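You operate a simulated robot arm through the tools that you are given. There is no shell and no other tool. Be economical: measure what you need, move in short steps, check, and stop when the job is done.

Carry out the task below with a simulated two-armed robot. There is one attempt and no reset: what you move stays moved.

JOB
Screw the cap back on the jar.

The check looks at the end state, three seconds after you hand in, the way a careful person would. Anything else that was tipped, shoved, dropped, spilled or broken makes it a failure. A push-on lid holds only when it is set on centred and level and pressed home; a screw cap is set on level and turned clockwise until tight.

ROBOT AND FRAMES
Two 7-joint arms with three-finger grippers on one trunk, on a base that drives. Base frame: it is fixed to the floor where the robot stands at the start and does not move with it; the origin is under the middle of the robot, x ahead of it, y to its left, z up; the surface under the hand at the start is at about z = 0.8. Units: m, degrees, N and s.
The left shoulder is at the start at [0.05, 0.154, 0.979], the right one opposite. With the tool pointing down near the work surface each hand reaches from about 0.2 to 0.64 m from the robot's upright axis, wherever it stands, measured 20 degrees to its own side. Payload 2.69 kg a hand.
The tool frame of a hand sits at the grasp point between the pads (the TCP): z along the fingers, y along the line on which they close. The tips reach 0.029 m beyond it. Largest opening 0.12 m; the body of the gripper starts 0.078 m behind the TCP.
Orientation is told as [roll, pitch, yaw] about the base's x, y, z axes, in that order, counted from this pose: with the fingers straight down and closing along the base's y, the tool's x points along the base's -x, its y along +y and its z along -z.

CONTROLS
- The arms move only by the tool drive_tool. It takes "left_steps", "right_steps" or both (then of equal length, played together; a hand with none holds still); each is a list of rows, each a list of 7 numbers: the turn, a rotation vector about the tool's x, y, z in degrees, then the shift along the tool's x, y, z in m, then the closure, from 0 (fully open) to 1 (shut). In form: [[wx, wy, wz, tx, ty, tz, claw], ...]. A call has 1 to 20 rows; each row shifts and turns the commanded pose from where the row before left it, along the tool's axes as they then stand. Each row takes 0.2 s and may step no farther than 0.05 m and 8.6 degrees from the row before; otherwise, or with a gripper value out of range, the whole call is refused. A pose out of reach is approached as far as the arm can. The call stops where the force on the tool passes 40 N (or 10 N more than at its start, if that is more) or the arm is blocked; 0.2 s more then pass. Each finger halts on what it meets, pressing with about 35 N; the grip force reading is that of the motor and also rises with nothing between the fingers. The clock runs only during rows and for 0.2 s after the last one: add rows that do not move to give the fingers time. It gives the time, the measured TCP pose, the force on the tool (base axes), the opening and the grip force at its end, in the units of the frame above (readings bear some noise), with the torque about the TCP (base axes, N m) and any sound that the robot's microphone picked up.
- Cameras (640 x 400 px; columns grow to the right, rows downward): "scene" is now at [0.1591, -0.0348, 1.1561]; the picture's right is [-0.39, -0.92, 0.00], its down [-0.24, 0.10, -0.96] and it looks along [0.89, -0.37, -0.26] (base axes); focal length 214 px, centre (320, 200). "left" rides on the left gripper at [0.063, 0, -0.104] in its tool frame; the picture's right is [0.00, 1.00, 0.00], its down [-0.83, 0.00, -0.56] and it looks along [-0.56, 0.00, 0.83] (tool axes); focal length 275 px, centre (320, 200). "right" rides on the right gripper at [0.063, 0, -0.104] in its tool frame; the picture's right is [0.00, 1.00, 0.00], its down [-0.83, 0.00, -0.56] and it looks along [-0.56, 0.00, 0.83] (tool axes); focal length 275 px, centre (320, 200).
- snapshot(camera): a new picture of that camera. No time passes.
- slide_trunk(by): slides the trunk up (or, below 0, down) by that many m; the arms and the scene camera ride with it, the base frame stays. It gives what a move gives, with no picture.
- steer(legs): drives the robot by 1 to 6 legs, each [ahead, left, turn to the left] in m, m and degrees, along the robot's own axes; the way and the turn of a leg run together, so that a leg with both is an arc; at most 1.5 m and 180 degrees a leg. The arms and the cameras ride along, it lands a little off, and it stops where it bumps. It gives what a move gives.
- pan_tilt(pan, tilt): turns the head with the scene camera to pan (to the left, within 80 degrees either way) and tilt (down, from -29 to 69), counted from straight ahead of the robot. It gives what a move gives.
- probe_pixels(camera, pixels): for up to 12 pixels [column, row] of the newest picture of that camera ("zoom" is the newest enlarged one), the place [x, y, z] in the base frame of the surface seen there, good to about 0.003 m. No time passes.
- inspect(camera, box): a new picture of the part [left, top, right, bottom] of that camera's present view, enlarged. No time passes.
- close_job(): hands the job in; it is judged then, once.

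Work in short steps. Measure before you move; look again where a grasp or a placing could have gone wrong, and mend it. You have 80 turns and 62 pictures in all, those below and enlarged ones among them. Open the grippers and draw the arms clear of the work before you hand the job in, unless the task says otherwise; then end with one line.

The tools are called after ">>>" by a JSON object that holds its "method" and its "body". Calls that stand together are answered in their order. drive_tool: Moves the arms, as the interface text tells. Its arguments: {"type":"object","properties":{"left_steps":{"type":"array","items":{"type":"array","items":{"type":"number"}}},"right_steps":{"type":"array","items":{"type":"array","items":{"type":"number"}}}},"required":[]} The other tools are called the same way: slide_trunk (by) slides the trunk up or down; steer (legs) drives the base; pan_tilt (pan, tilt) turns the head that bears the scene camera; snapshot (camera) takes a picture; probe_pixels (camera, pixels) gives the place of the surface under pixels of a picture; inspect (camera, box) takes an enlarged picture of a part of a camera's view; close_job () hands the job in.

At the start:

```text
clock: 0.0
left_ee_pos: [0.2793, -0.0334, 1.0796]
left_ee_rot: [0.0, -0.1, 0.0]
left_wrist_force: [-0.9, 0.1, -0.6]
left_wrist_torque: [0.01, 0.02, 0.01]
left_gripper_width: 0.1199
left_grasp_force: 0.1
right_ee_pos: [0.325, -0.3827, 1.0677]
right_ee_rot: [0.0, -0.1, 0.1]
right_wrist_force: [-0.8, -0.6, 0.0]
right_wrist_torque: [0.03, 0.0, -0.01]
right_gripper_width: 0.1198
right_grasp_force: 0.0
trunk travel left (down, up): [-0.35, 0.088]
robot x, y, heading: [-0.0004, 0.001, -0.0]
head pan, tilt: [-22.7, 15.2]
```

scene: 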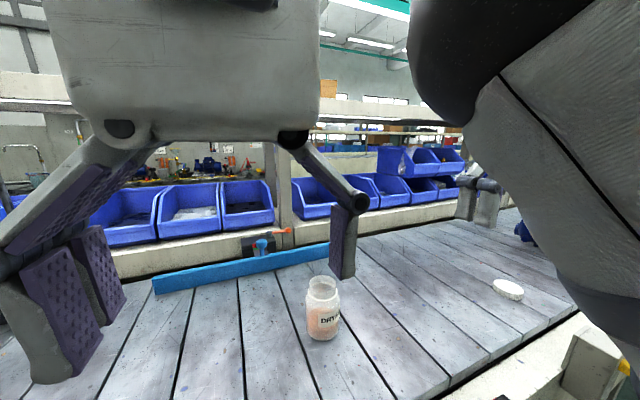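
right: 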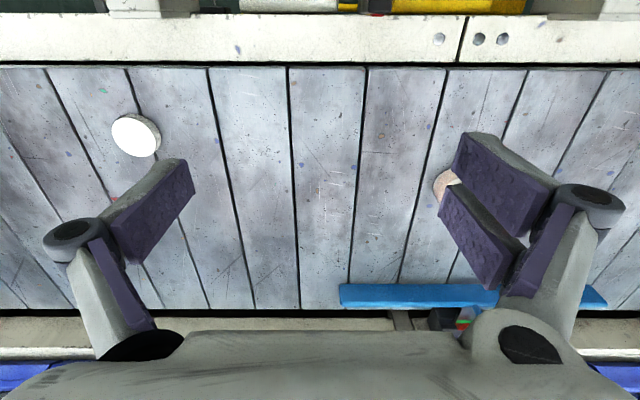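
left: 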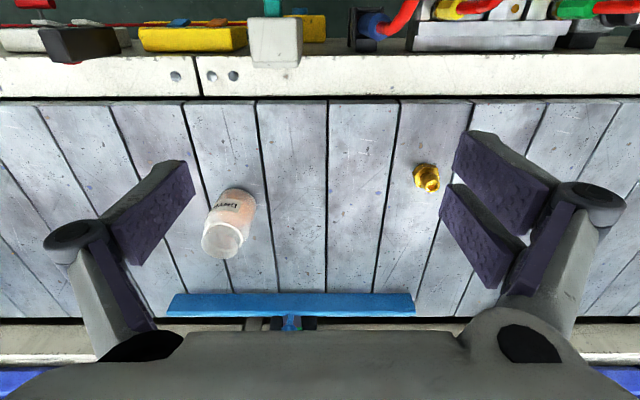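

The scene picture shows the jar at about (322,308) and the cap at (508,289). I probe points on both, and on the table beside them.

>>> {"method": "probe_pixels", "body": {"camera": "scene", "pixels": [[322, 279], [322, 290], [308, 318], [322, 338], [337, 318], [322, 300], [508, 288], [494, 286], [522, 292], [508, 299], [508, 281], [400, 330]]}}

>>> {"method": "inspect", "body": {"camera": "scene", "box": [280, 260, 360, 350]}}

>>> {"method": "inspect", "body": {"camera": "right", "box": [80, 90, 200, 180]}}

>>> {"method": "probe_pixels", "body": {"camera": "right", "pixels": [[133, 137], [113, 137], [153, 137], [133, 118], [133, 154], [157, 145], [200, 150]]}}

>>> {"method": "probe_pixels", "body": {"camera": "left", "pixels": [[222, 240], [203, 240], [241, 240], [222, 228], [222, 256], [240, 195], [234, 210], [300, 250], [222, 210], [252, 210], [427, 170], [427, 185]]}}

```text
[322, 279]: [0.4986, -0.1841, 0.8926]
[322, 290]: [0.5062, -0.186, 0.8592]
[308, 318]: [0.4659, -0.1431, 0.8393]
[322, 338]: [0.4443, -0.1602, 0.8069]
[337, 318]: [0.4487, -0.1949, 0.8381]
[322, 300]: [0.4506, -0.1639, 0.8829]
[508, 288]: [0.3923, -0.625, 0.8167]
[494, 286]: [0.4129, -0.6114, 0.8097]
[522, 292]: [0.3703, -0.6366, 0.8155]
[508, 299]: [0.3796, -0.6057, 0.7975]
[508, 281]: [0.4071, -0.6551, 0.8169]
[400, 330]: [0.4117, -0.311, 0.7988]
```

```text
4.44 times, centred on (320, 305) of scene
```

zoom: 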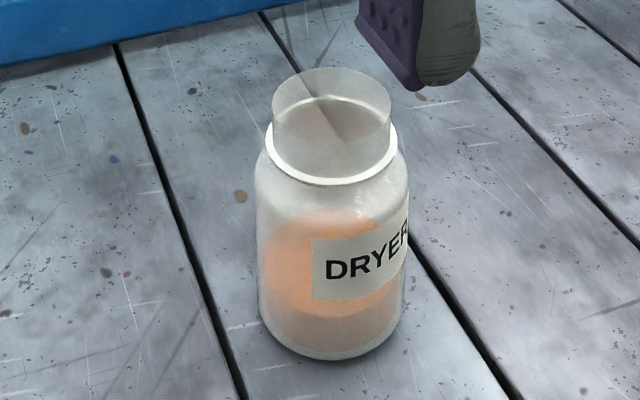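

```text
4.44 times, centred on (140, 135) of right
```

zoom: 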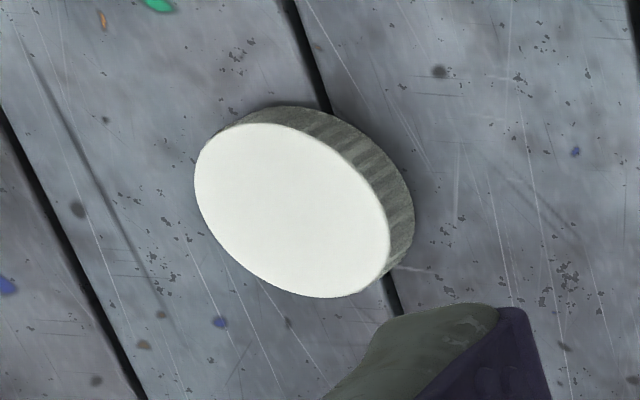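

```text
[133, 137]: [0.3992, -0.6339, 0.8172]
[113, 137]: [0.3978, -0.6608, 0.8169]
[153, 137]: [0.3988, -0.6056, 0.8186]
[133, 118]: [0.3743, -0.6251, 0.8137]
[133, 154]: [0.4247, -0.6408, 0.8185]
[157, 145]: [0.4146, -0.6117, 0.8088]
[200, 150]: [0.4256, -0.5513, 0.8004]
```

```text
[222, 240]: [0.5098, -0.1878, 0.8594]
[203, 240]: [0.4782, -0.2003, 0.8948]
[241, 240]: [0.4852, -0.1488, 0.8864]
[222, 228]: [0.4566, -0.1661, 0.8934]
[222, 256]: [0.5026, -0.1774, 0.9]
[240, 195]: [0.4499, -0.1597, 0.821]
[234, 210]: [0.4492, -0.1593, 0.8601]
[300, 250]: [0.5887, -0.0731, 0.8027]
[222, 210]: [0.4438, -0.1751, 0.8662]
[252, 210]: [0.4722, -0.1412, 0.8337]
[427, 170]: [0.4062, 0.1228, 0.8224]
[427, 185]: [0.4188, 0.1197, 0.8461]
```

The jar stands at about (0.48,-0.175) with its rim at z 0.90. The cap lies top-up at about (0.399,-0.633), out of the right hand's reach, so I drive 0.2 m to the right, parallel to the bench.

>>> {"method": "steer", "body": {"legs": [[0, -0.2, 0]]}}

>>> {"method": "snapshot", "body": {"camera": "right"}}

>>> {"method": "snapshot", "body": {"camera": "left"}}

```text
clock: 2.2
left_ee_pos: [0.2786, -0.2359, 1.0793]
left_ee_rot: [0.0, 0.0, -0.1]
left_wrist_force: [0.1, -0.1, 0.8]
left_wrist_torque: [0.0, 0.0, -0.03]
left_gripper_width: 0.12
left_grasp_force: 0.0
right_ee_pos: [0.3231, -0.5843, 1.0672]
right_ee_rot: [0.0, -0.1, 0.0]
right_wrist_force: [0.6, 1.1, -0.3]
right_wrist_torque: [0.03, 0.0, 0.02]
right_gripper_width: 0.12
right_grasp_force: 0.0
trunk travel left (down, up): [-0.35, 0.088]
robot x, y, heading: [-0.0036, -0.1976, -0.1]
head pan, tilt: [-22.7, 15.2]
```

```text
56 pictures are left
```

right: 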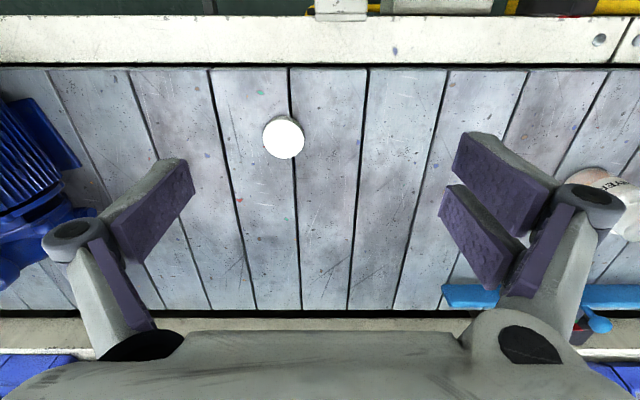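

```text
55 pictures are left
```

left: 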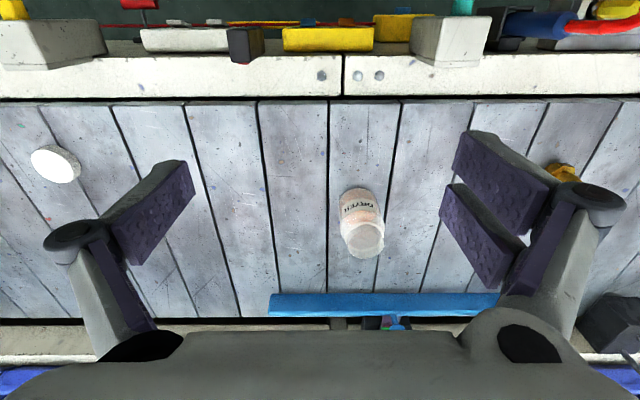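

The cap is now at (284,138) in the right picture, with a blue motor at its left edge (80,160). I measure both again.

>>> {"method": "probe_pixels", "body": {"camera": "right", "pixels": [[284, 138], [266, 138], [303, 138], [284, 120], [284, 155], [80, 160], [60, 110], [240, 200]]}}

>>> {"method": "inspect", "body": {"camera": "right", "box": [244, 108, 324, 168]}}

>>> {"method": "probe_pixels", "body": {"camera": "left", "pixels": [[367, 225], [367, 255], [350, 240], [384, 238], [345, 235], [367, 190], [343, 210], [383, 215], [348, 252], [378, 252]]}}

>>> {"method": "inspect", "body": {"camera": "left", "box": [310, 170, 420, 270]}}

```text
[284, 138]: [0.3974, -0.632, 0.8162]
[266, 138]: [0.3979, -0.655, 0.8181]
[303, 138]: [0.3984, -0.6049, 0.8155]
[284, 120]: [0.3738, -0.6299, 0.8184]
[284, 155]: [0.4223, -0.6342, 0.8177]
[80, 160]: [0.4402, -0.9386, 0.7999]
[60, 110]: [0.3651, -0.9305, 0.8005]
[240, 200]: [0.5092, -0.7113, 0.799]
```

```text
6.67 times, centred on (284, 138) of right
```

zoom: 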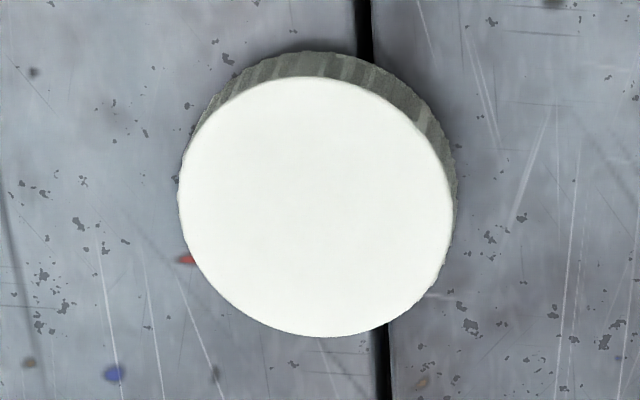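

```text
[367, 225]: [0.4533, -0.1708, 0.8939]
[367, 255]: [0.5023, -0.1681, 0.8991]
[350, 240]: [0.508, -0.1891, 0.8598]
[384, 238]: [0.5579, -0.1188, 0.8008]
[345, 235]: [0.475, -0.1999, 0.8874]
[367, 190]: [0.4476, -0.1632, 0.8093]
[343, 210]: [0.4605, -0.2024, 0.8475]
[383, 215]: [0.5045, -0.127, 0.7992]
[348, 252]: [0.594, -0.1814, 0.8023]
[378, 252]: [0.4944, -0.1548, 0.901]
```

```text
4.00 times, centred on (365, 220) of left
```

zoom: 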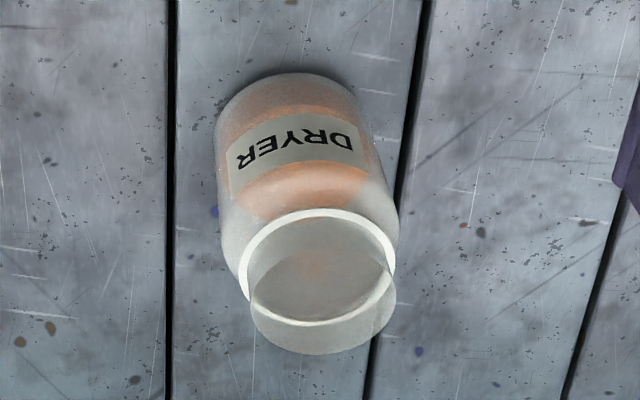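

The cap centre is about (0.399,-0.633), its top is at z 0.8175 and its diameter is 0.056. I move the open right hand above it and part of the way down, then look.

>>> {"method": "drive_tool", "body": {"right_steps": [[0, 0, 0, -0.038, -0.0245, 0, 0], [0, 0, 0, -0.0379, -0.0242, 0, 0], [0, 0, 0, 0, 0, 0.04, 0], [0, 0, 0, 0, 0, 0.04, 0], [0, 0, 0, 0, 0, 0.04, 0], [0, 0, 0, 0, 0, 0.03, 0], [0, 0, 0, 0, 0, 0, 0]]}}

>>> {"method": "snapshot", "body": {"camera": "right"}}

```text
clock: 3.8
left_ee_pos: [0.2787, -0.2358, 1.0798]
left_ee_rot: [0.0, 0.0, -0.2]
left_wrist_force: [-0.5, 0.4, -0.7]
left_wrist_torque: [0.0, -0.01, 0.0]
left_gripper_width: 0.1201
left_grasp_force: 0.0
right_ee_pos: [0.3981, -0.6317, 0.9174]
right_ee_rot: [0.0, 0.1, -0.1]
right_wrist_force: [0.7, -0.4, -0.1]
right_wrist_torque: [0.03, -0.04, -0.01]
right_gripper_width: 0.1199
right_grasp_force: 0.1
trunk travel left (down, up): [-0.35, 0.088]
robot x, y, heading: [-0.001, -0.2021, -0.3]
head pan, tilt: [-22.7, 15.2]
```

```text
52 pictures are left
```

right: 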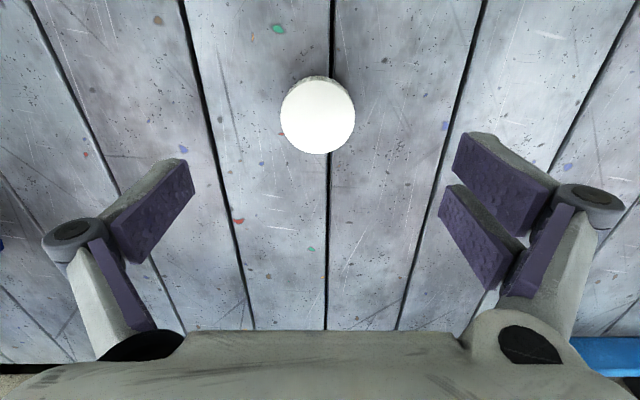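

The cap centre at (317,116) works out to (0.3975,-0.6335), about 2 mm off the hand. I correct that and descend until the tips are just above the bench.

>>> {"method": "drive_tool", "body": {"right_steps": [[0, 0, 0, 0, -0.0018, 0.03, 0], [0, 0, 0, 0, 0, 0.03, 0], [0, 0, 0, 0, 0, 0.0215, 0], [0, 0, 0, 0, 0, 0, 0]]}}

>>> {"method": "snapshot", "body": {"camera": "right"}}

```text
clock: 4.8
left_ee_pos: [0.2795, -0.2362, 1.0797]
left_ee_rot: [0.0, 0.0, -0.1]
left_wrist_force: [0.2, 0.7, -0.1]
left_wrist_torque: [0.01, 0.01, -0.02]
left_gripper_width: 0.12
left_grasp_force: 0.2
right_ee_pos: [0.3986, -0.6321, 0.8368]
right_ee_rot: [0.0, 0.0, 0.0]
right_wrist_force: [-0.4, 0.8, -0.4]
right_wrist_torque: [0.01, 0.0, 0.03]
right_gripper_width: 0.12
right_grasp_force: 0.1
trunk travel left (down, up): [-0.35, 0.088]
robot x, y, heading: [-0.0005, -0.2005, -0.2]
head pan, tilt: [-22.7, 15.2]
```

```text
51 pictures are left
```

right: 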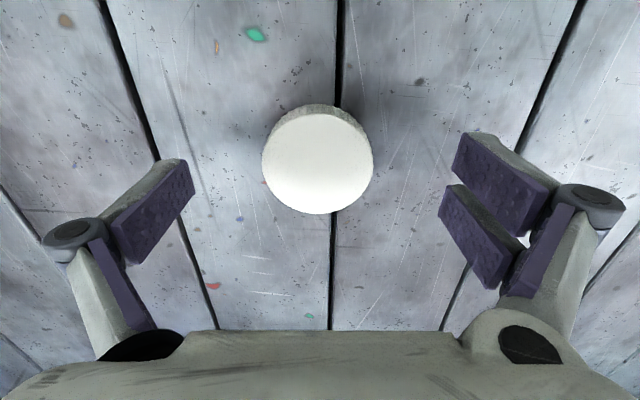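

The cap lies centred between the pads, so I close the gripper and wait.

>>> {"method": "drive_tool", "body": {"right_steps": [[0, 0, 0, 0, 0, 0, 0.45], [0, 0, 0, 0, 0, 0, 0.6], [0, 0, 0, 0, 0, 0, 1], [0, 0, 0, 0, 0, 0, 1], [0, 0, 0, 0, 0, 0, 1]]}}

>>> {"method": "snapshot", "body": {"camera": "right"}}

```text
clock: 6.0
left_ee_pos: [0.2781, -0.2354, 1.0791]
left_ee_rot: [0.0, 0.0, -0.1]
left_wrist_force: [0.0, 0.1, 0.8]
left_wrist_torque: [-0.04, 0.02, 0.03]
left_gripper_width: 0.1203
left_grasp_force: 0.0
right_ee_pos: [0.399, -0.6334, 0.836]
right_ee_rot: [-0.1, 0.1, -0.2]
right_wrist_force: [-0.3, -1.0, -0.5]
right_wrist_torque: [0.0, 0.0, 0.01]
right_gripper_width: 0.0528
right_grasp_force: 34.5
trunk travel left (down, up): [-0.35, 0.088]
robot x, y, heading: [0.0016, -0.2028, -0.1]
head pan, tilt: [-22.7, 15.2]
```

```text
50 pictures are left
```

right: 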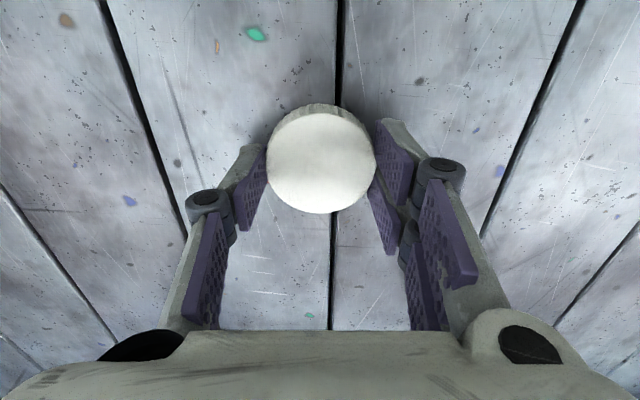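

The cap is gripped (width 0.053, force 34.5 N). I lift it, and at the same time shift the left hand back and left, yaw it by -40° and tilt its fingers about 60° forward, so that it can hold the jar body from the side.

>>> {"method": "drive_tool", "body": {"right_steps": [[0, 0, 0, 0, 0, -0.03, 1], [0, 0, 0, 0, 0, -0.04, 1], [0, 0, 0, 0, 0, -0.05, 1], [0, 0, 0, 0, 0, -0.05, 1], [0, 0, 0, 0, 0, 0, 1], [0, 0, 0, 0, 0, 0, 1], [0, 0, 0, 0, 0, 0, 1], [0, 0, 0, 0, 0, 0, 1], [0, 0, 0, 0, 0, 0, 1], [0, 0, 0, 0, 0, 0, 1], [0, 0, 0, 0, 0, 0, 1], [0, 0, 0, 0, 0, 0, 1], [0, 0, 0, 0, 0, 0, 1], [0, 0, 0, 0, 0, 0, 1], [0, 0, 0, 0, 0, 0, 1], [0, 0, 0, 0, 0, 0, 1], [0, 0, 0, 0, 0, 0, 1]], "left_steps": [[0, 0, 0, -0.012, 0.0425, 0.0075, 0], [0, 0, 0, -0.012, 0.0425, 0.0075, 0], [0, 0, 0, -0.012, 0.0425, 0.0075, 0], [0, 0, 0, -0.012, 0.0425, 0.0075, 0], [0, 0, 8, 0, 0, 0, 0], [0, 0, 8, 0, 0, 0, 0], [0, 0, 8, 0, 0, 0, 0], [0, 0, 8, 0, 0, 0, 0], [0, 0, 8, 0, 0, 0, 0], [0, -8.5, 0, 0, 0, 0, 0], [0, -8.5, 0, 0, 0, 0, 0], [0, -8.5, 0, 0, 0, 0, 0], [0, -8.5, 0, 0, 0, 0, 0], [0, -8.5, 0, 0, 0, 0, 0], [0, -8.5, 0, 0, 0, 0, 0], [0, -8.5, 0, 0, 0, 0, 0], [0, 0, 0, 0, 0, 0, 0]]}}

>>> {"method": "snapshot", "body": {"camera": "left"}}

>>> {"method": "snapshot", "body": {"camera": "scene"}}

```text
clock: 9.6
left_ee_pos: [0.3271, -0.0668, 1.0507]
left_ee_rot: [-0.1, -59.5, -40.1]
left_wrist_force: [0.4, -0.2, -0.6]
left_wrist_torque: [-0.04, 0.02, -0.02]
left_gripper_width: 0.1199
left_grasp_force: 0.0
right_ee_pos: [0.3974, -0.6359, 1.0046]
right_ee_rot: [-0.1, 0.0, -0.1]
right_wrist_force: [0.0, -0.1, -0.6]
right_wrist_torque: [0.0, 0.0, -0.03]
right_gripper_width: 0.0528
right_grasp_force: 34.6
trunk travel left (down, up): [-0.35, 0.088]
robot x, y, heading: [-0.0041, -0.2004, -0.4]
head pan, tilt: [-22.7, 15.2]
```

```text
49 pictures are left
```

left: 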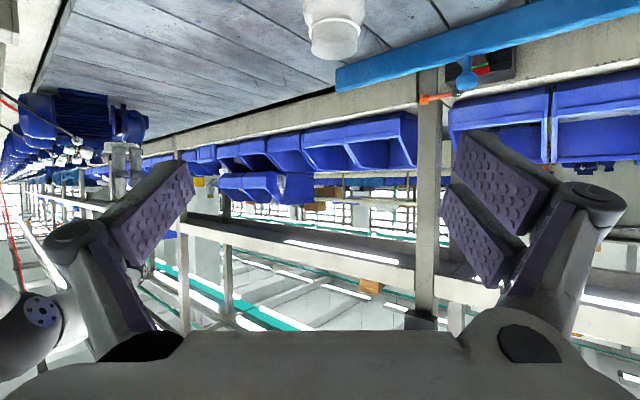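

```text
48 pictures are left
```

scene: 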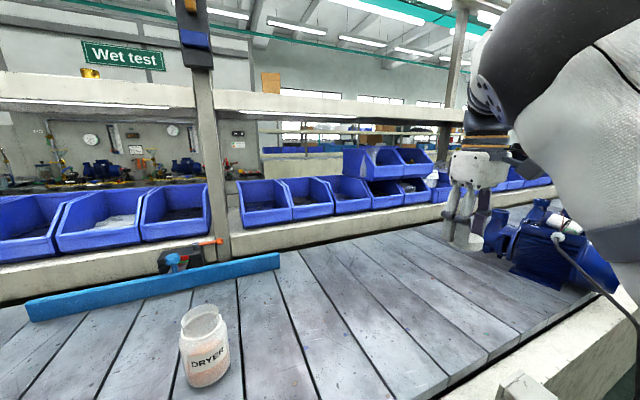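

The left hand has reached the tilted pose. I turn the head toward the jar and bring the left hand to a standoff along its finger direction.

>>> {"method": "pan_tilt", "body": {"pan": 8, "tilt": 32}}

>>> {"method": "drive_tool", "body": {"left_steps": [[0, 0, 0, 0.0281, 0.0053, 0.0377, 0], [0, 0, 0, 0.0281, 0.0053, 0.0377, 0], [0, 0, 0, 0.0281, 0.0053, 0.0377, 0], [0, 0, 0, 0, 0, 0, 0]]}}

>>> {"method": "snapshot", "body": {"camera": "scene"}}

>>> {"method": "snapshot", "body": {"camera": "left"}}

```text
clock: 10.5
left_ee_pos: [0.3271, -0.0653, 1.0493]
left_ee_rot: [0.0, -59.5, -40.1]
left_wrist_force: [0.6, 0.4, 0.6]
left_wrist_torque: [0.01, -0.01, -0.01]
left_gripper_width: 0.1201
left_grasp_force: 0.0
right_ee_pos: [0.3996, -0.6348, 1.0061]
right_ee_rot: [-0.1, 0.0, -0.2]
right_wrist_force: [-0.5, -0.5, 0.4]
right_wrist_torque: [-0.02, 0.0, 0.0]
right_gripper_width: 0.0532
right_grasp_force: 35.2
trunk travel left (down, up): [-0.35, 0.088]
robot x, y, heading: [0.0004, -0.2029, -0.3]
head pan, tilt: [8.0, 32.0]
```

```text
clock: 11.5
left_ee_pos: [0.41, -0.0832, 0.9423]
left_ee_rot: [-0.3, -59.4, -40.1]
left_wrist_force: [0.1, -0.1, -0.4]
left_wrist_torque: [0.04, 0.01, -0.02]
left_gripper_width: 0.1201
left_grasp_force: 0.0
left hand out of reach, approached as far as the arm can: row 1, 2, 3
right_ee_pos: [0.3989, -0.6348, 1.0052]
right_ee_rot: [-0.1, 0.0, -0.2]
right_wrist_force: [0.5, -0.7, -0.4]
right_wrist_torque: [0.0, -0.01, 0.06]
right_gripper_width: 0.0531
right_grasp_force: 35.1
trunk travel left (down, up): [-0.35, 0.088]
robot x, y, heading: [0.0017, -0.198, -0.2]
head pan, tilt: [8.0, 32.0]
```

```text
47 pictures are left
```

scene: 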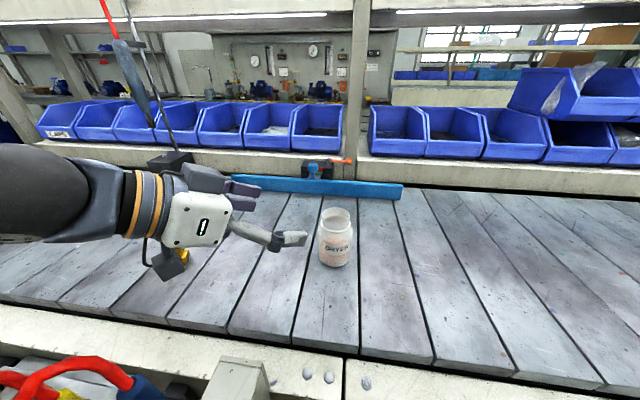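

```text
46 pictures are left
```

left: 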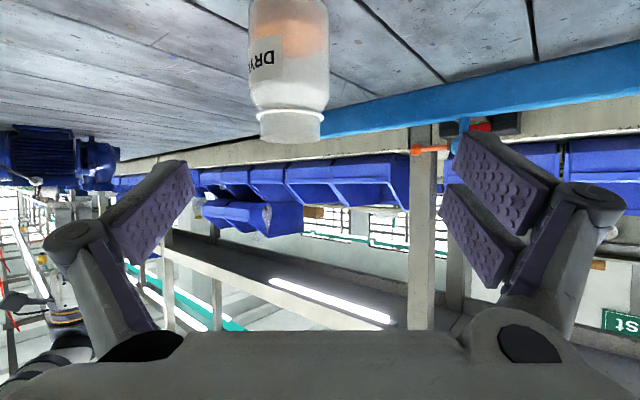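

The left arm is folded too close to its shoulder to reach the standoff pose. I go back up to the last good pose, then shift the base left and slightly back so that both arms have room.

>>> {"method": "drive_tool", "body": {"left_steps": [[0, 0, 0, -0.0281, -0.0053, -0.0377, 0], [0, 0, 0, -0.0281, -0.0053, -0.0377, 0], [0, 0, 0, -0.0281, -0.0053, -0.0377, 0], [0, 0, 0, 0, 0, 0, 0]]}}

>>> {"method": "steer", "body": {"legs": [[-0.06, 0, 0], [0, 0.15, 0]]}}

>>> {"method": "snapshot", "body": {"camera": "scene"}}

```text
clock: 12.5
left_ee_pos: [0.3576, -0.0577, 1.0751]
left_ee_rot: [0.0, -59.5, -40.1]
left_wrist_force: [-0.3, -0.4, 0.4]
left_wrist_torque: [-0.01, 0.01, 0.0]
left_gripper_width: 0.1199
left_grasp_force: 0.0
right_ee_pos: [0.3996, -0.6356, 1.0056]
right_ee_rot: [0.0, 0.1, -0.1]
right_wrist_force: [-0.7, 0.0, 0.4]
right_wrist_torque: [0.07, 0.0, 0.01]
right_gripper_width: 0.0529
right_grasp_force: 35.0
trunk travel left (down, up): [-0.35, 0.088]
robot x, y, heading: [0.0, -0.1989, 0.0]
head pan, tilt: [8.0, 32.0]
```

```text
clock: 14.9
left_ee_pos: [0.2963, 0.0915, 1.0731]
left_ee_rot: [0.0, -59.5, -40.1]
left_wrist_force: [-0.2, 0.6, 0.6]
left_wrist_torque: [-0.01, 0.01, -0.01]
left_gripper_width: 0.12
left_grasp_force: 0.0
right_ee_pos: [0.3386, -0.4856, 1.0051]
right_ee_rot: [0.1, 0.0, -0.2]
right_wrist_force: [0.0, 1.0, 0.9]
right_wrist_torque: [-0.02, 0.02, -0.06]
right_gripper_width: 0.0528
right_grasp_force: 34.9
trunk travel left (down, up): [-0.35, 0.088]
robot x, y, heading: [-0.0611, -0.052, -0.1]
head pan, tilt: [8.0, 32.0]
```

```text
45 pictures are left
```

scene: 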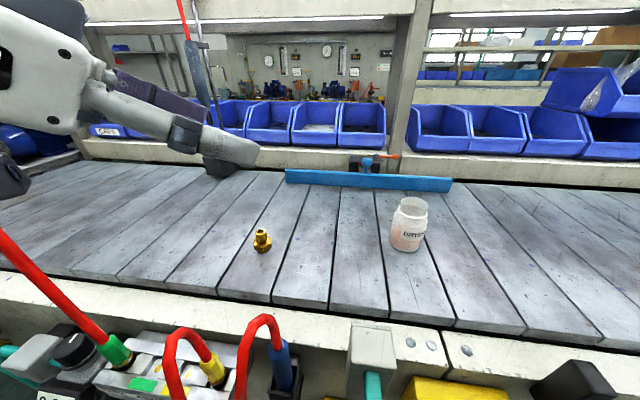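

The jar now stands ahead and slightly to the right, at (410,225), clear of the brass fitting at (262,240). I move the left hand to the standoff pose, 12 cm short of the jar.

>>> {"method": "drive_tool", "body": {"left_steps": [[0, 0, 0, 0.0065, -0.0143, 0.0438, 0], [0, 0, 0, 0.0065, -0.0143, 0.0438, 0], [0, 0, 0, 0.0065, -0.0143, 0.0438, 0], [0, 0, 0, 0.0065, -0.0143, 0.0438, 0], [0, 0, 0, 0.0065, -0.0143, 0.0438, 0], [0, 0, 0, 0.0065, -0.0143, 0.0438, 0], [0, 0, 0, 0, 0, 0, 0]]}}

>>> {"method": "snapshot", "body": {"camera": "left"}}

>>> {"method": "snapshot", "body": {"camera": "scene"}}

```text
clock: 16.5
left_ee_pos: [0.4021, -0.109, 0.9086]
left_ee_rot: [-0.1, -59.6, -40.2]
left_wrist_force: [1.3, -0.5, -0.3]
left_wrist_torque: [0.01, -0.01, -0.01]
left_gripper_width: 0.12
left_grasp_force: 0.1
right_ee_pos: [0.3367, -0.4854, 1.0039]
right_ee_rot: [0.1, 0.0, -0.1]
right_wrist_force: [-0.2, -0.8, 0.1]
right_wrist_torque: [0.04, -0.02, -0.01]
right_gripper_width: 0.053
right_grasp_force: 34.8
trunk travel left (down, up): [-0.35, 0.088]
robot x, y, heading: [-0.0633, -0.0514, -0.2]
head pan, tilt: [8.0, 32.0]
```

```text
44 pictures are left
```

left: 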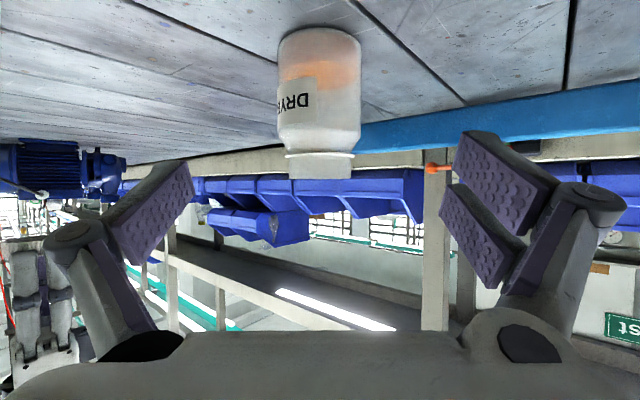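

```text
43 pictures are left
```

scene: 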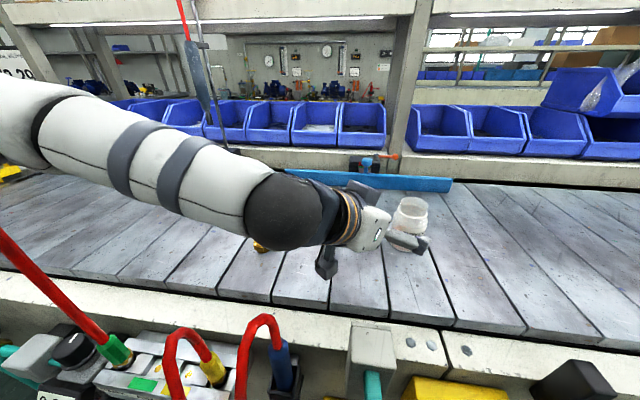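

The jar is centred between the fingers (columns 277–361). I probe the jar surface to set the approach distance, and check the wrist's height over the brass fitting.

>>> {"method": "probe_pixels", "body": {"camera": "left", "pixels": [[319, 60], [319, 110], [319, 165], [319, 178], [290, 80], [345, 80]]}}

>>> {"method": "probe_pixels", "body": {"camera": "scene", "pixels": [[290, 240], [262, 238], [262, 247], [325, 275], [318, 240], [410, 205], [395, 205], [428, 205], [240, 225]]}}

>>> {"method": "inspect", "body": {"camera": "scene", "box": [230, 160, 450, 300]}}

```text
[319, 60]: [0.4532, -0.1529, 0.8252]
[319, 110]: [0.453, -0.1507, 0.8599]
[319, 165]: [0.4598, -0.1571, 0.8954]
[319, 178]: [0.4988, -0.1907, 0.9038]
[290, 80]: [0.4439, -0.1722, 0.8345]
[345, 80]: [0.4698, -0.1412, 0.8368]
```

```text
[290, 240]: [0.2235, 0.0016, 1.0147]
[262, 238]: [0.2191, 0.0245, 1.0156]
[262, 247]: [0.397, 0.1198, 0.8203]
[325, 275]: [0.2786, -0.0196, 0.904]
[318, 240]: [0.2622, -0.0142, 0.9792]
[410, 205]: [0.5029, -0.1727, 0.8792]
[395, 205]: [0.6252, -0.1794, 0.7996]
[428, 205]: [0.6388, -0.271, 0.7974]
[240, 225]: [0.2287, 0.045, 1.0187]
```

```text
2.86 times, centred on (340, 230) of scene
```

zoom: 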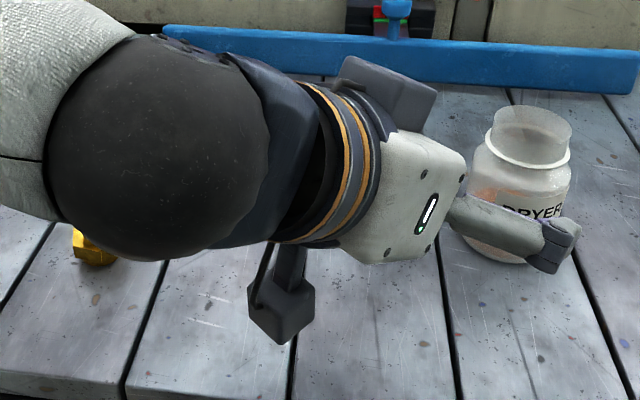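

The jar axis is confirmed at (0.4785,-0.173). I advance 11.8 cm along the fingers, watching the force.

>>> {"method": "drive_tool", "body": {"left_steps": [[0, 0, 0, 0.002, 0, 0.04, 0], [0, 0, 0, 0.002, 0, 0.04, 0], [0, 0, 0, 0.002, 0, 0.037, 0], [0, 0, 0, 0, 0, 0, 0]]}}

>>> {"method": "snapshot", "body": {"camera": "left"}}

```text
clock: 17.5
left_ee_pos: [0.4767, -0.1719, 0.8434]
left_ee_rot: [0.1, -59.6, -40.2]
left_wrist_force: [-0.4, 0.2, 0.2]
left_wrist_torque: [0.0, -0.05, 0.04]
left_gripper_width: 0.1201
left_grasp_force: 0.1
right_ee_pos: [0.3384, -0.4853, 1.0039]
right_ee_rot: [0.0, -0.1, -0.2]
right_wrist_force: [0.4, -1.1, -0.1]
right_wrist_torque: [0.0, 0.01, -0.04]
right_gripper_width: 0.0529
right_grasp_force: 34.8
trunk travel left (down, up): [-0.35, 0.088]
robot x, y, heading: [-0.0579, -0.0499, -0.3]
head pan, tilt: [8.0, 32.0]
```

```text
41 pictures are left
```

left: 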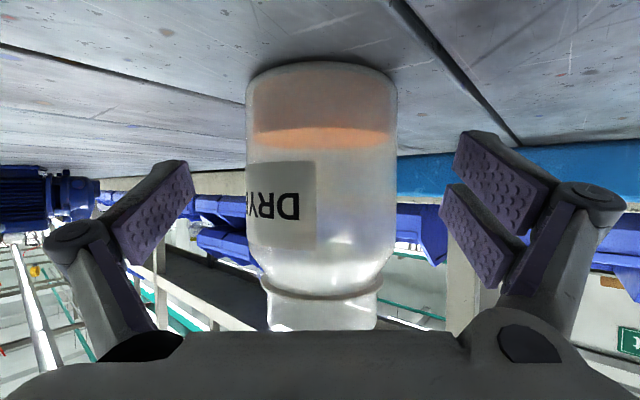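

The jar stands between the fingers, centred at column 321. I close the left gripper gradually.

>>> {"method": "drive_tool", "body": {"left_steps": [[0, 0, 0, 0, 0, 0, 0.3], [0, 0, 0, 0, 0, 0, 0.38], [0, 0, 0, 0, 0, 0, 0.43], [0, 0, 0, 0, 0, 0, 0.46], [0, 0, 0, 0, 0, 0, 0.6], [0, 0, 0, 0, 0, 0, 1], [0, 0, 0, 0, 0, 0, 1]]}}

>>> {"method": "snapshot", "body": {"camera": "left"}}

>>> {"method": "inspect", "body": {"camera": "scene", "box": [350, 170, 470, 270]}}

```text
clock: 19.1
left_ee_pos: [0.4766, -0.1725, 0.8436]
left_ee_rot: [0.0, -59.7, -40.1]
left_wrist_force: [0.9, 1.0, 1.0]
left_wrist_torque: [0.12, -0.12, -0.02]
left_gripper_width: 0.0638
left_grasp_force: 35.3
right_ee_pos: [0.34, -0.4865, 1.0049]
right_ee_rot: [0.0, 0.1, -0.2]
right_wrist_force: [0.2, -0.2, -0.3]
right_wrist_torque: [0.04, -0.03, 0.02]
right_gripper_width: 0.0527
right_grasp_force: 34.6
trunk travel left (down, up): [-0.35, 0.088]
robot x, y, heading: [-0.0609, -0.051, -0.4]
head pan, tilt: [8.0, 32.0]
```

```text
40 pictures are left
```

left: 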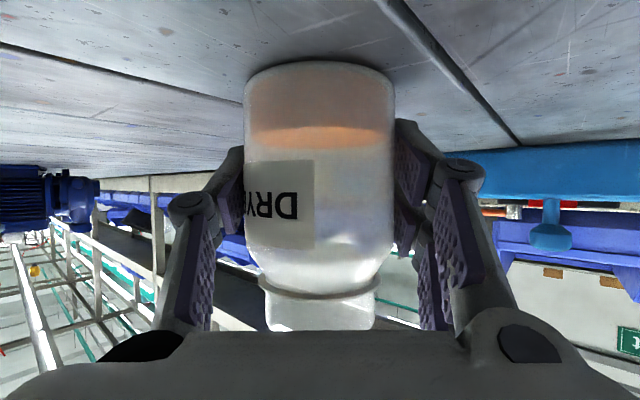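

```text
4.00 times, centred on (410, 220) of scene
```

zoom: 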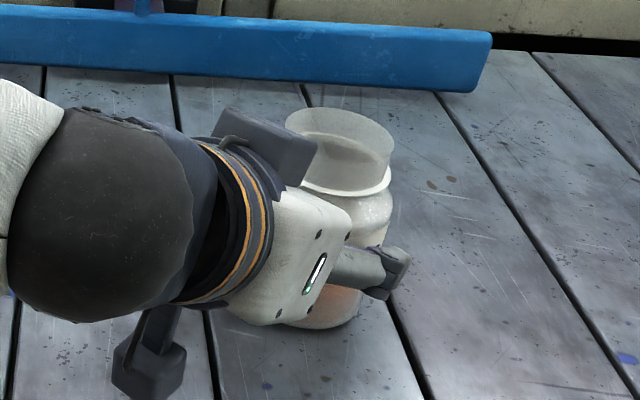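

The jar is held upright. I probe the neck rim and the dark block on the left wrist for clearance.

>>> {"method": "probe_pixels", "body": {"camera": "zoom", "pixels": [[265, 120], [300, 140], [300, 165], [320, 225], [338, 160], [340, 109], [290, 120], [390, 150], [340, 195], [340, 125], [388, 185]]}}

```text
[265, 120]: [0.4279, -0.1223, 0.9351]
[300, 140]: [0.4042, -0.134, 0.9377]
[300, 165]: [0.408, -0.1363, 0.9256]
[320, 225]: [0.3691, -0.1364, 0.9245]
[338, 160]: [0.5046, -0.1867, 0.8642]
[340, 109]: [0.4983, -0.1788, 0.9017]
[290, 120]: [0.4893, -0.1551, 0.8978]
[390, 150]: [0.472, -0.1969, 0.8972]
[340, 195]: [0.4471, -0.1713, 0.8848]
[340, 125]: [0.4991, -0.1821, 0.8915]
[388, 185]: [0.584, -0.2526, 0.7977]
```

The neck centre is about (0.478,-0.174), its rim is at z 0.901 and the left wrist block tops out at 0.938. I carry the cap over the jar at z 1.02.

>>> {"method": "drive_tool", "body": {"right_steps": [[0, 0, 0, -0.01, 0.02, -0.015, 1], [0, 0, 0, -0.0185, 0.0417, 0, 1], [0, 0, 0, -0.0185, 0.0417, 0, 1], [0, 0, 0, -0.0185, 0.0417, 0, 1], [0, 0, 0, -0.0185, 0.0417, 0, 1], [0, 0, 0, -0.0185, 0.0417, 0, 1], [0, 0, 0, -0.0185, 0.0417, 0, 1], [0, 0, 0, -0.0185, 0.0417, 0, 1], [0, 0, 0, 0, 0, 0, 1]]}}

>>> {"method": "snapshot", "body": {"camera": "right"}}

>>> {"method": "snapshot", "body": {"camera": "scene"}}

```text
clock: 21.1
left_ee_pos: [0.4761, -0.1721, 0.844]
left_ee_rot: [0.0, -59.6, -40.1]
left_wrist_force: [1.6, -0.3, 3.9]
left_wrist_torque: [0.05, -0.13, -0.02]
left_gripper_width: 0.0635
left_grasp_force: 35.3
right_ee_pos: [0.4775, -0.1719, 1.0207]
right_ee_rot: [0.1, 0.0, -0.3]
right_wrist_force: [0.1, -1.0, 0.2]
right_wrist_torque: [-0.01, -0.03, -0.01]
right_gripper_width: 0.0529
right_grasp_force: 35.1
trunk travel left (down, up): [-0.35, 0.088]
robot x, y, heading: [-0.0605, -0.0556, -0.4]
head pan, tilt: [8.0, 32.0]
```

```text
38 pictures are left
```

right: 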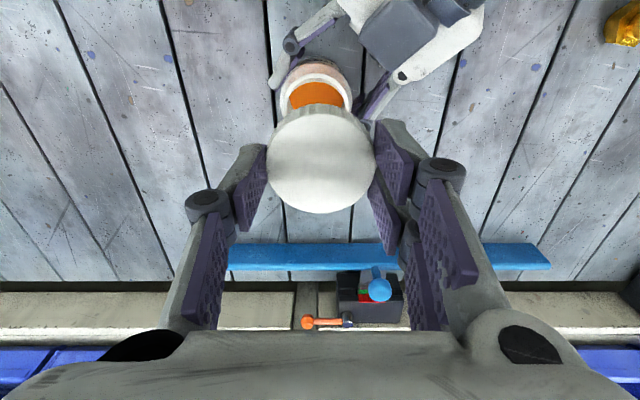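

```text
37 pictures are left
```

scene: 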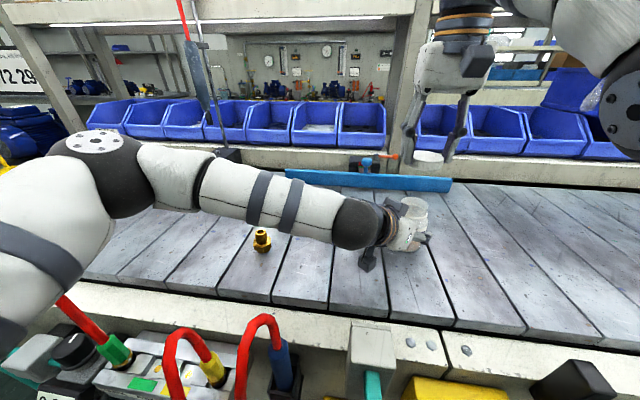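

The cap (320,158) is above the jar opening, and the rim's near arc shows at (316,95). I enlarge it to check centring.

>>> {"method": "inspect", "body": {"camera": "right", "box": [240, 50, 400, 220]}}

>>> {"method": "probe_pixels", "body": {"camera": "zoom", "pixels": [[178, 100], [316, 60], [240, 70], [300, 140], [320, 250], [190, 250], [450, 250], [320, 180], [320, 375]]}}

```text
2.35 times, centred on (320, 135) of right
```

zoom: 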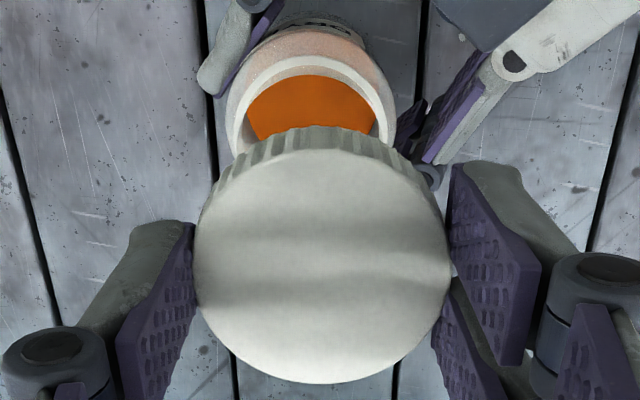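

```text
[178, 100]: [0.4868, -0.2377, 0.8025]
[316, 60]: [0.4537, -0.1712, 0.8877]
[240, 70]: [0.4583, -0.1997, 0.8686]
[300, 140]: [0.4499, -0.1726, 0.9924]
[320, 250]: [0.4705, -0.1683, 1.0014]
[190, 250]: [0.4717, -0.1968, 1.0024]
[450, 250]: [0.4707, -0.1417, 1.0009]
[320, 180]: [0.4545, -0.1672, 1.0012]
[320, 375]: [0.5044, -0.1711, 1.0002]
```

The cap centre is about (0.476,-0.172) and the neck (0.478,-0.174). I correct by 2–3 mm and descend to just above the rim.

>>> {"method": "drive_tool", "body": {"right_steps": [[0, 0, 0, -0.002, -0.0026, 0.025, 1], [0, 0, 0, 0, 0, 0.025, 1], [0, 0, 0, 0, 0, 0.023, 1], [0, 0, 0, 0, 0, 0, 1]]}}

>>> {"method": "inspect", "body": {"camera": "scene", "box": [340, 150, 480, 260]}}

>>> {"method": "snapshot", "body": {"camera": "left"}}

>>> {"method": "snapshot", "body": {"camera": "right"}}

```text
clock: 22.1
left_ee_pos: [0.477, -0.1723, 0.8447]
left_ee_rot: [0.1, -59.6, -40.1]
left_wrist_force: [1.5, 0.9, 4.5]
left_wrist_torque: [0.14, -0.15, 0.01]
left_gripper_width: 0.0635
left_grasp_force: 35.3
right_ee_pos: [0.4807, -0.176, 0.9463]
right_ee_rot: [0.0, 0.0, -0.1]
right_wrist_force: [0.2, -0.3, 0.6]
right_wrist_torque: [0.01, -0.02, -0.01]
right_gripper_width: 0.0527
right_grasp_force: 34.3
trunk travel left (down, up): [-0.35, 0.088]
robot x, y, heading: [-0.0616, -0.0497, -0.2]
head pan, tilt: [8.0, 32.0]
```

```text
3.64 times, centred on (410, 205) of scene
```

zoom: 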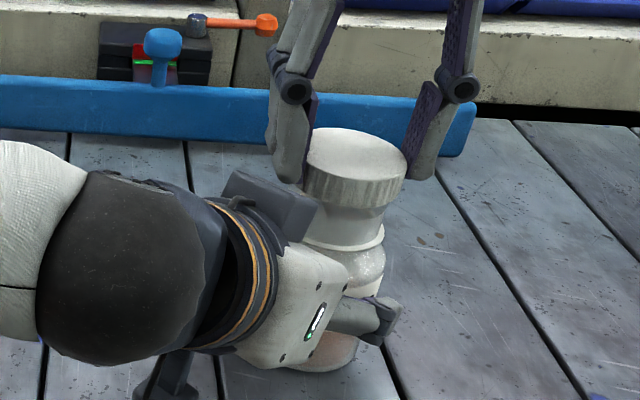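

```text
34 pictures are left
```

left: 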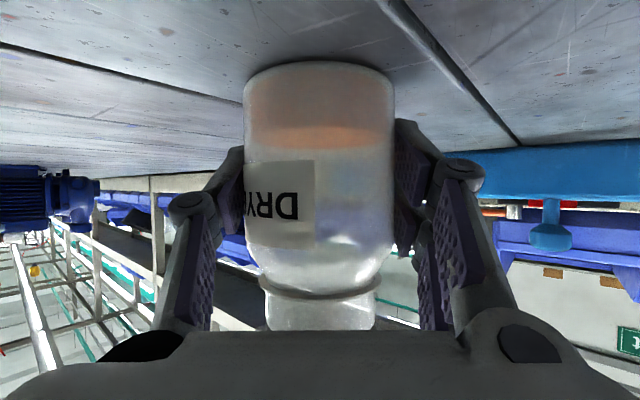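

```text
33 pictures are left
```

right: 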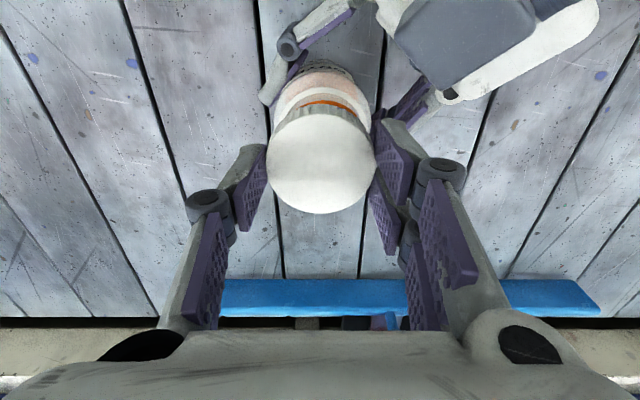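

The cap sits level just above the rim and centred in both views (right view: cap at 321, collar at 322). I lower it gently to contact and read the force.

>>> {"method": "drive_tool", "body": {"right_steps": [[0, 0, 0, 0, 0, 0.003, 1], [0, 0, 0, 0, 0, 0.003, 1], [0, 0, 0, 0, 0, 0.003, 1], [0, 0, 0, 0, 0, 0, 1]]}}

```text
clock: 23.1
left_ee_pos: [0.4759, -0.172, 0.8436]
left_ee_rot: [0.0, -59.6, -40.2]
left_wrist_force: [3.1, -0.1, 3.6]
left_wrist_torque: [0.16, -0.26, 0.01]
left_gripper_width: 0.0641
left_grasp_force: 35.1
right_ee_pos: [0.4794, -0.1763, 0.9379]
right_ee_rot: [0.0, -0.1, -0.2]
right_wrist_force: [-1.0, 0.5, 3.8]
right_wrist_torque: [0.02, 0.14, 0.02]
right_gripper_width: 0.0529
right_grasp_force: 35.0
trunk travel left (down, up): [-0.35, 0.088]
robot x, y, heading: [-0.0591, -0.051, -0.1]
head pan, tilt: [8.0, 32.0]
```

First contact shows about 4 N. I press a little further in 1.5 mm steps.

>>> {"method": "drive_tool", "body": {"right_steps": [[0, 0, 0, 0, 0, 0.0015, 1], [0, 0, 0, 0, 0, 0.0015, 1], [0, 0, 0, 0, 0, 0, 1]]}}

>>> {"method": "inspect", "body": {"camera": "scene", "box": [360, 160, 460, 240]}}

```text
clock: 23.9
left_ee_pos: [0.4758, -0.1729, 0.8442]
left_ee_rot: [0.2, -59.5, -40.3]
left_wrist_force: [9.9, -3.6, -4.9]
left_wrist_torque: [0.12, -1.01, -0.12]
left_gripper_width: 0.0637
left_grasp_force: 34.9
right_ee_pos: [0.4803, -0.1766, 0.9368]
right_ee_rot: [0.0, -0.3, -0.2]
right_wrist_force: [-0.3, -0.3, 28.8]
right_wrist_torque: [0.16, 0.51, 0.0]
right_gripper_width: 0.0531
right_grasp_force: 34.8
trunk travel left (down, up): [-0.35, 0.088]
robot x, y, heading: [-0.058, -0.0541, -0.3]
head pan, tilt: [8.0, 32.0]
```

```text
5.00 times, centred on (410, 200) of scene
```

zoom: 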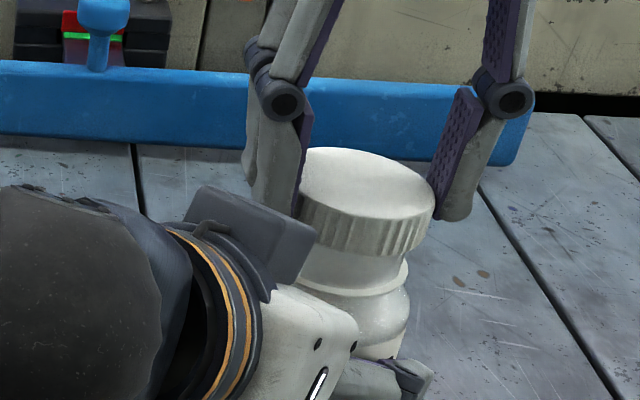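

Force rose to 29 N with a moment that puts the contact on the robot side (rx about -0.018, ry about +0.006). The cap is therefore slightly too far in +x and -y. I back off, shift it -2 mm in x and +1.5 mm in y, and try again.

>>> {"method": "drive_tool", "body": {"right_steps": [[0, 0, 0, 0, 0, -0.004, 1], [0, 0, 0, 0.002, 0.0015, 0, 1], [0, 0, 0, 0, 0, 0.002, 1], [0, 0, 0, 0, 0, 0.0015, 1], [0, 0, 0, 0, 0, 0, 1]]}}

```text
clock: 25.1
left_ee_pos: [0.4755, -0.1728, 0.8445]
left_ee_rot: [-0.1, -59.5, -40.0]
left_wrist_force: [-1.7, 1.4, 3.7]
left_wrist_torque: [0.17, 0.02, 0.06]
left_gripper_width: 0.064
left_grasp_force: 34.8
right_ee_pos: [0.478, -0.1751, 0.9355]
right_ee_rot: [0.0, 0.0, -0.2]
right_wrist_force: [-0.8, -0.6, 0.6]
right_wrist_torque: [0.03, 0.04, -0.01]
right_gripper_width: 0.053
right_grasp_force: 34.7
trunk travel left (down, up): [-0.35, 0.088]
robot x, y, heading: [-0.0597, -0.0504, -0.2]
head pan, tilt: [8.0, 32.0]
```

Now the cap is lower than before with no force, so the offset was the cause. I keep lowering it in small steps.

>>> {"method": "drive_tool", "body": {"right_steps": [[0, 0, 0, 0, 0, 0.0015, 1], [0, 0, 0, 0, 0, 0.0015, 1], [0, 0, 0, 0, 0, 0, 1]]}}

```text
clock: 25.9
left_ee_pos: [0.4768, -0.1722, 0.8442]
left_ee_rot: [0.0, -59.7, -40.2]
left_wrist_force: [-1.8, 0.5, 2.1]
left_wrist_torque: [0.09, 0.02, 0.06]
left_gripper_width: 0.0638
left_grasp_force: 35.0
right_ee_pos: [0.4802, -0.1748, 0.9315]
right_ee_rot: [0.0, 0.0, -0.1]
right_wrist_force: [0.0, 0.0, -0.4]
right_wrist_torque: [0.03, 0.02, 0.01]
right_gripper_width: 0.053
right_grasp_force: 34.8
trunk travel left (down, up): [-0.35, 0.088]
robot x, y, heading: [-0.0605, -0.0524, -0.3]
head pan, tilt: [8.0, 32.0]
```

Still no resistance at z 0.9315, so I continue down.

>>> {"method": "drive_tool", "body": {"right_steps": [[0, 0, 0, 0, 0, 0.0015, 1], [0, 0, 0, 0, 0, 0.0015, 1], [0, 0, 0, 0, 0, 0.0015, 1], [0, 0, 0, 0, 0, 0, 1]]}}

```text
clock: 26.9
left_ee_pos: [0.4762, -0.1721, 0.8458]
left_ee_rot: [0.0, -59.6, -40.2]
left_wrist_force: [-2.0, -1.7, 2.6]
left_wrist_torque: [0.12, 0.04, 0.01]
left_gripper_width: 0.0638
left_grasp_force: 35.2
right_ee_pos: [0.4792, -0.1744, 0.9279]
right_ee_rot: [-0.1, 0.0, -0.2]
right_wrist_force: [0.3, 0.4, 0.3]
right_wrist_torque: [0.02, 0.03, 0.0]
right_gripper_width: 0.0533
right_grasp_force: 35.4
trunk travel left (down, up): [-0.35, 0.088]
robot x, y, heading: [-0.0602, -0.0522, -0.2]
head pan, tilt: [8.0, 32.0]
```

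No force yet at z 0.928. I continue.

>>> {"method": "drive_tool", "body": {"right_steps": [[0, 0, 0, 0, 0, 0.0015, 1], [0, 0, 0, 0, 0, 0.0015, 1], [0, 0, 0, 0, 0, 0, 1]]}}

>>> {"method": "inspect", "body": {"camera": "scene", "box": [360, 160, 460, 240]}}

```text
clock: 27.7
left_ee_pos: [0.4769, -0.172, 0.845]
left_ee_rot: [0.1, -59.6, -40.2]
left_wrist_force: [0.6, -4.2, 0.7]
left_wrist_torque: [-0.07, -0.83, 0.04]
left_gripper_width: 0.0637
left_grasp_force: 35.5
right_ee_pos: [0.4793, -0.1757, 0.927]
right_ee_rot: [0.0, -0.3, -0.3]
right_wrist_force: [4.5, 0.2, 16.4]
right_wrist_torque: [-0.28, -0.14, -0.03]
right_gripper_width: 0.0529
right_grasp_force: 34.5
trunk travel left (down, up): [-0.35, 0.088]
robot x, y, heading: [-0.057, -0.0535, -0.0]
head pan, tilt: [8.0, 32.0]
```

```text
5.00 times, centred on (410, 200) of scene
```

zoom: 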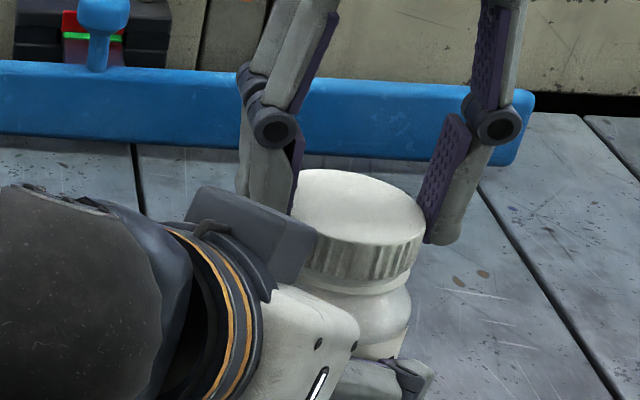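

The cap meets resistance (16 N) around the thread, level and close to the collar. I start turning clockwise (tool +z) by 40° and watch the torque.

>>> {"method": "drive_tool", "body": {"right_steps": [[0, 0, 8, 0, 0, 0, 1], [0, 0, 8, 0, 0, 0, 1], [0, 0, 8, 0, 0, 0, 1], [0, 0, 8, 0, 0, 0, 1], [0, 0, 8, 0, 0, 0, 1], [0, 0, 0, 0, 0, 0, 1]]}}

```text
clock: 29.1
left_ee_pos: [0.4767, -0.1716, 0.8442]
left_ee_rot: [0.0, -59.5, -40.2]
left_wrist_force: [-0.1, -6.7, -1.8]
left_wrist_torque: [0.28, -0.94, 0.12]
left_gripper_width: 0.0637
left_grasp_force: 35.4
right_ee_pos: [0.479, -0.1767, 0.9252]
right_ee_rot: [0.2, 0.0, -40.3]
right_wrist_force: [6.3, 7.3, 18.4]
right_wrist_torque: [0.07, -0.19, 0.0]
right_gripper_width: 0.0533
right_grasp_force: 34.6
trunk travel left (down, up): [-0.35, 0.088]
robot x, y, heading: [-0.0584, -0.0536, 0.0]
head pan, tilt: [8.0, 32.0]
```

It turned freely, with no z torque yet and some lateral load, so I ease 1 mm along tool y. I continue clockwise by another 48°.

>>> {"method": "drive_tool", "body": {"right_steps": [[0, 0, 0, 0, 0.001, 0, 1], [0, 0, 8, 0, 0, 0, 1], [0, 0, 8, 0, 0, 0, 1], [0, 0, 8, 0, 0, 0, 1], [0, 0, 8, 0, 0, 0, 1], [0, 0, 8, 0, 0, 0, 1], [0, 0, 8, 0, 0, 0, 1], [0, 0, 0, 0, 0, 0, 1]]}}

>>> {"method": "inspect", "body": {"camera": "scene", "box": [360, 160, 460, 240]}}

```text
clock: 30.9
left_ee_pos: [0.4762, -0.1721, 0.8447]
left_ee_rot: [0.0, -59.6, -40.0]
left_wrist_force: [-5.2, 0.0, 0.2]
left_wrist_torque: [0.24, -0.61, -0.03]
left_gripper_width: 0.0635
left_grasp_force: 34.8
right_ee_pos: [0.4788, -0.1737, 0.9254]
right_ee_rot: [0.1, 0.0, -88.3]
right_wrist_force: [4.2, -0.2, 6.6]
right_wrist_torque: [-0.32, 0.23, 0.01]
right_gripper_width: 0.0529
right_grasp_force: 35.0
trunk travel left (down, up): [-0.35, 0.088]
robot x, y, heading: [-0.0601, -0.0478, -0.1]
head pan, tilt: [8.0, 32.0]
```

```text
5.00 times, centred on (410, 200) of scene
```

zoom: 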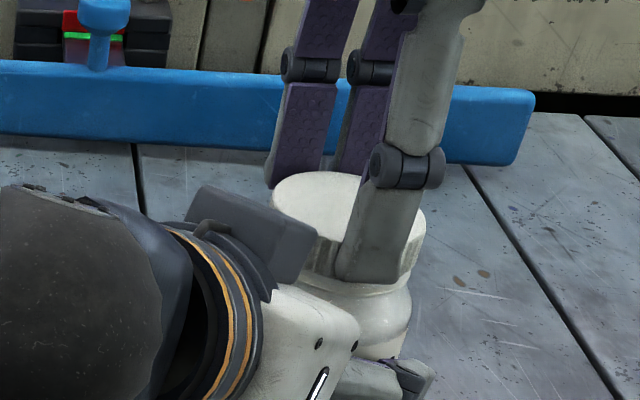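

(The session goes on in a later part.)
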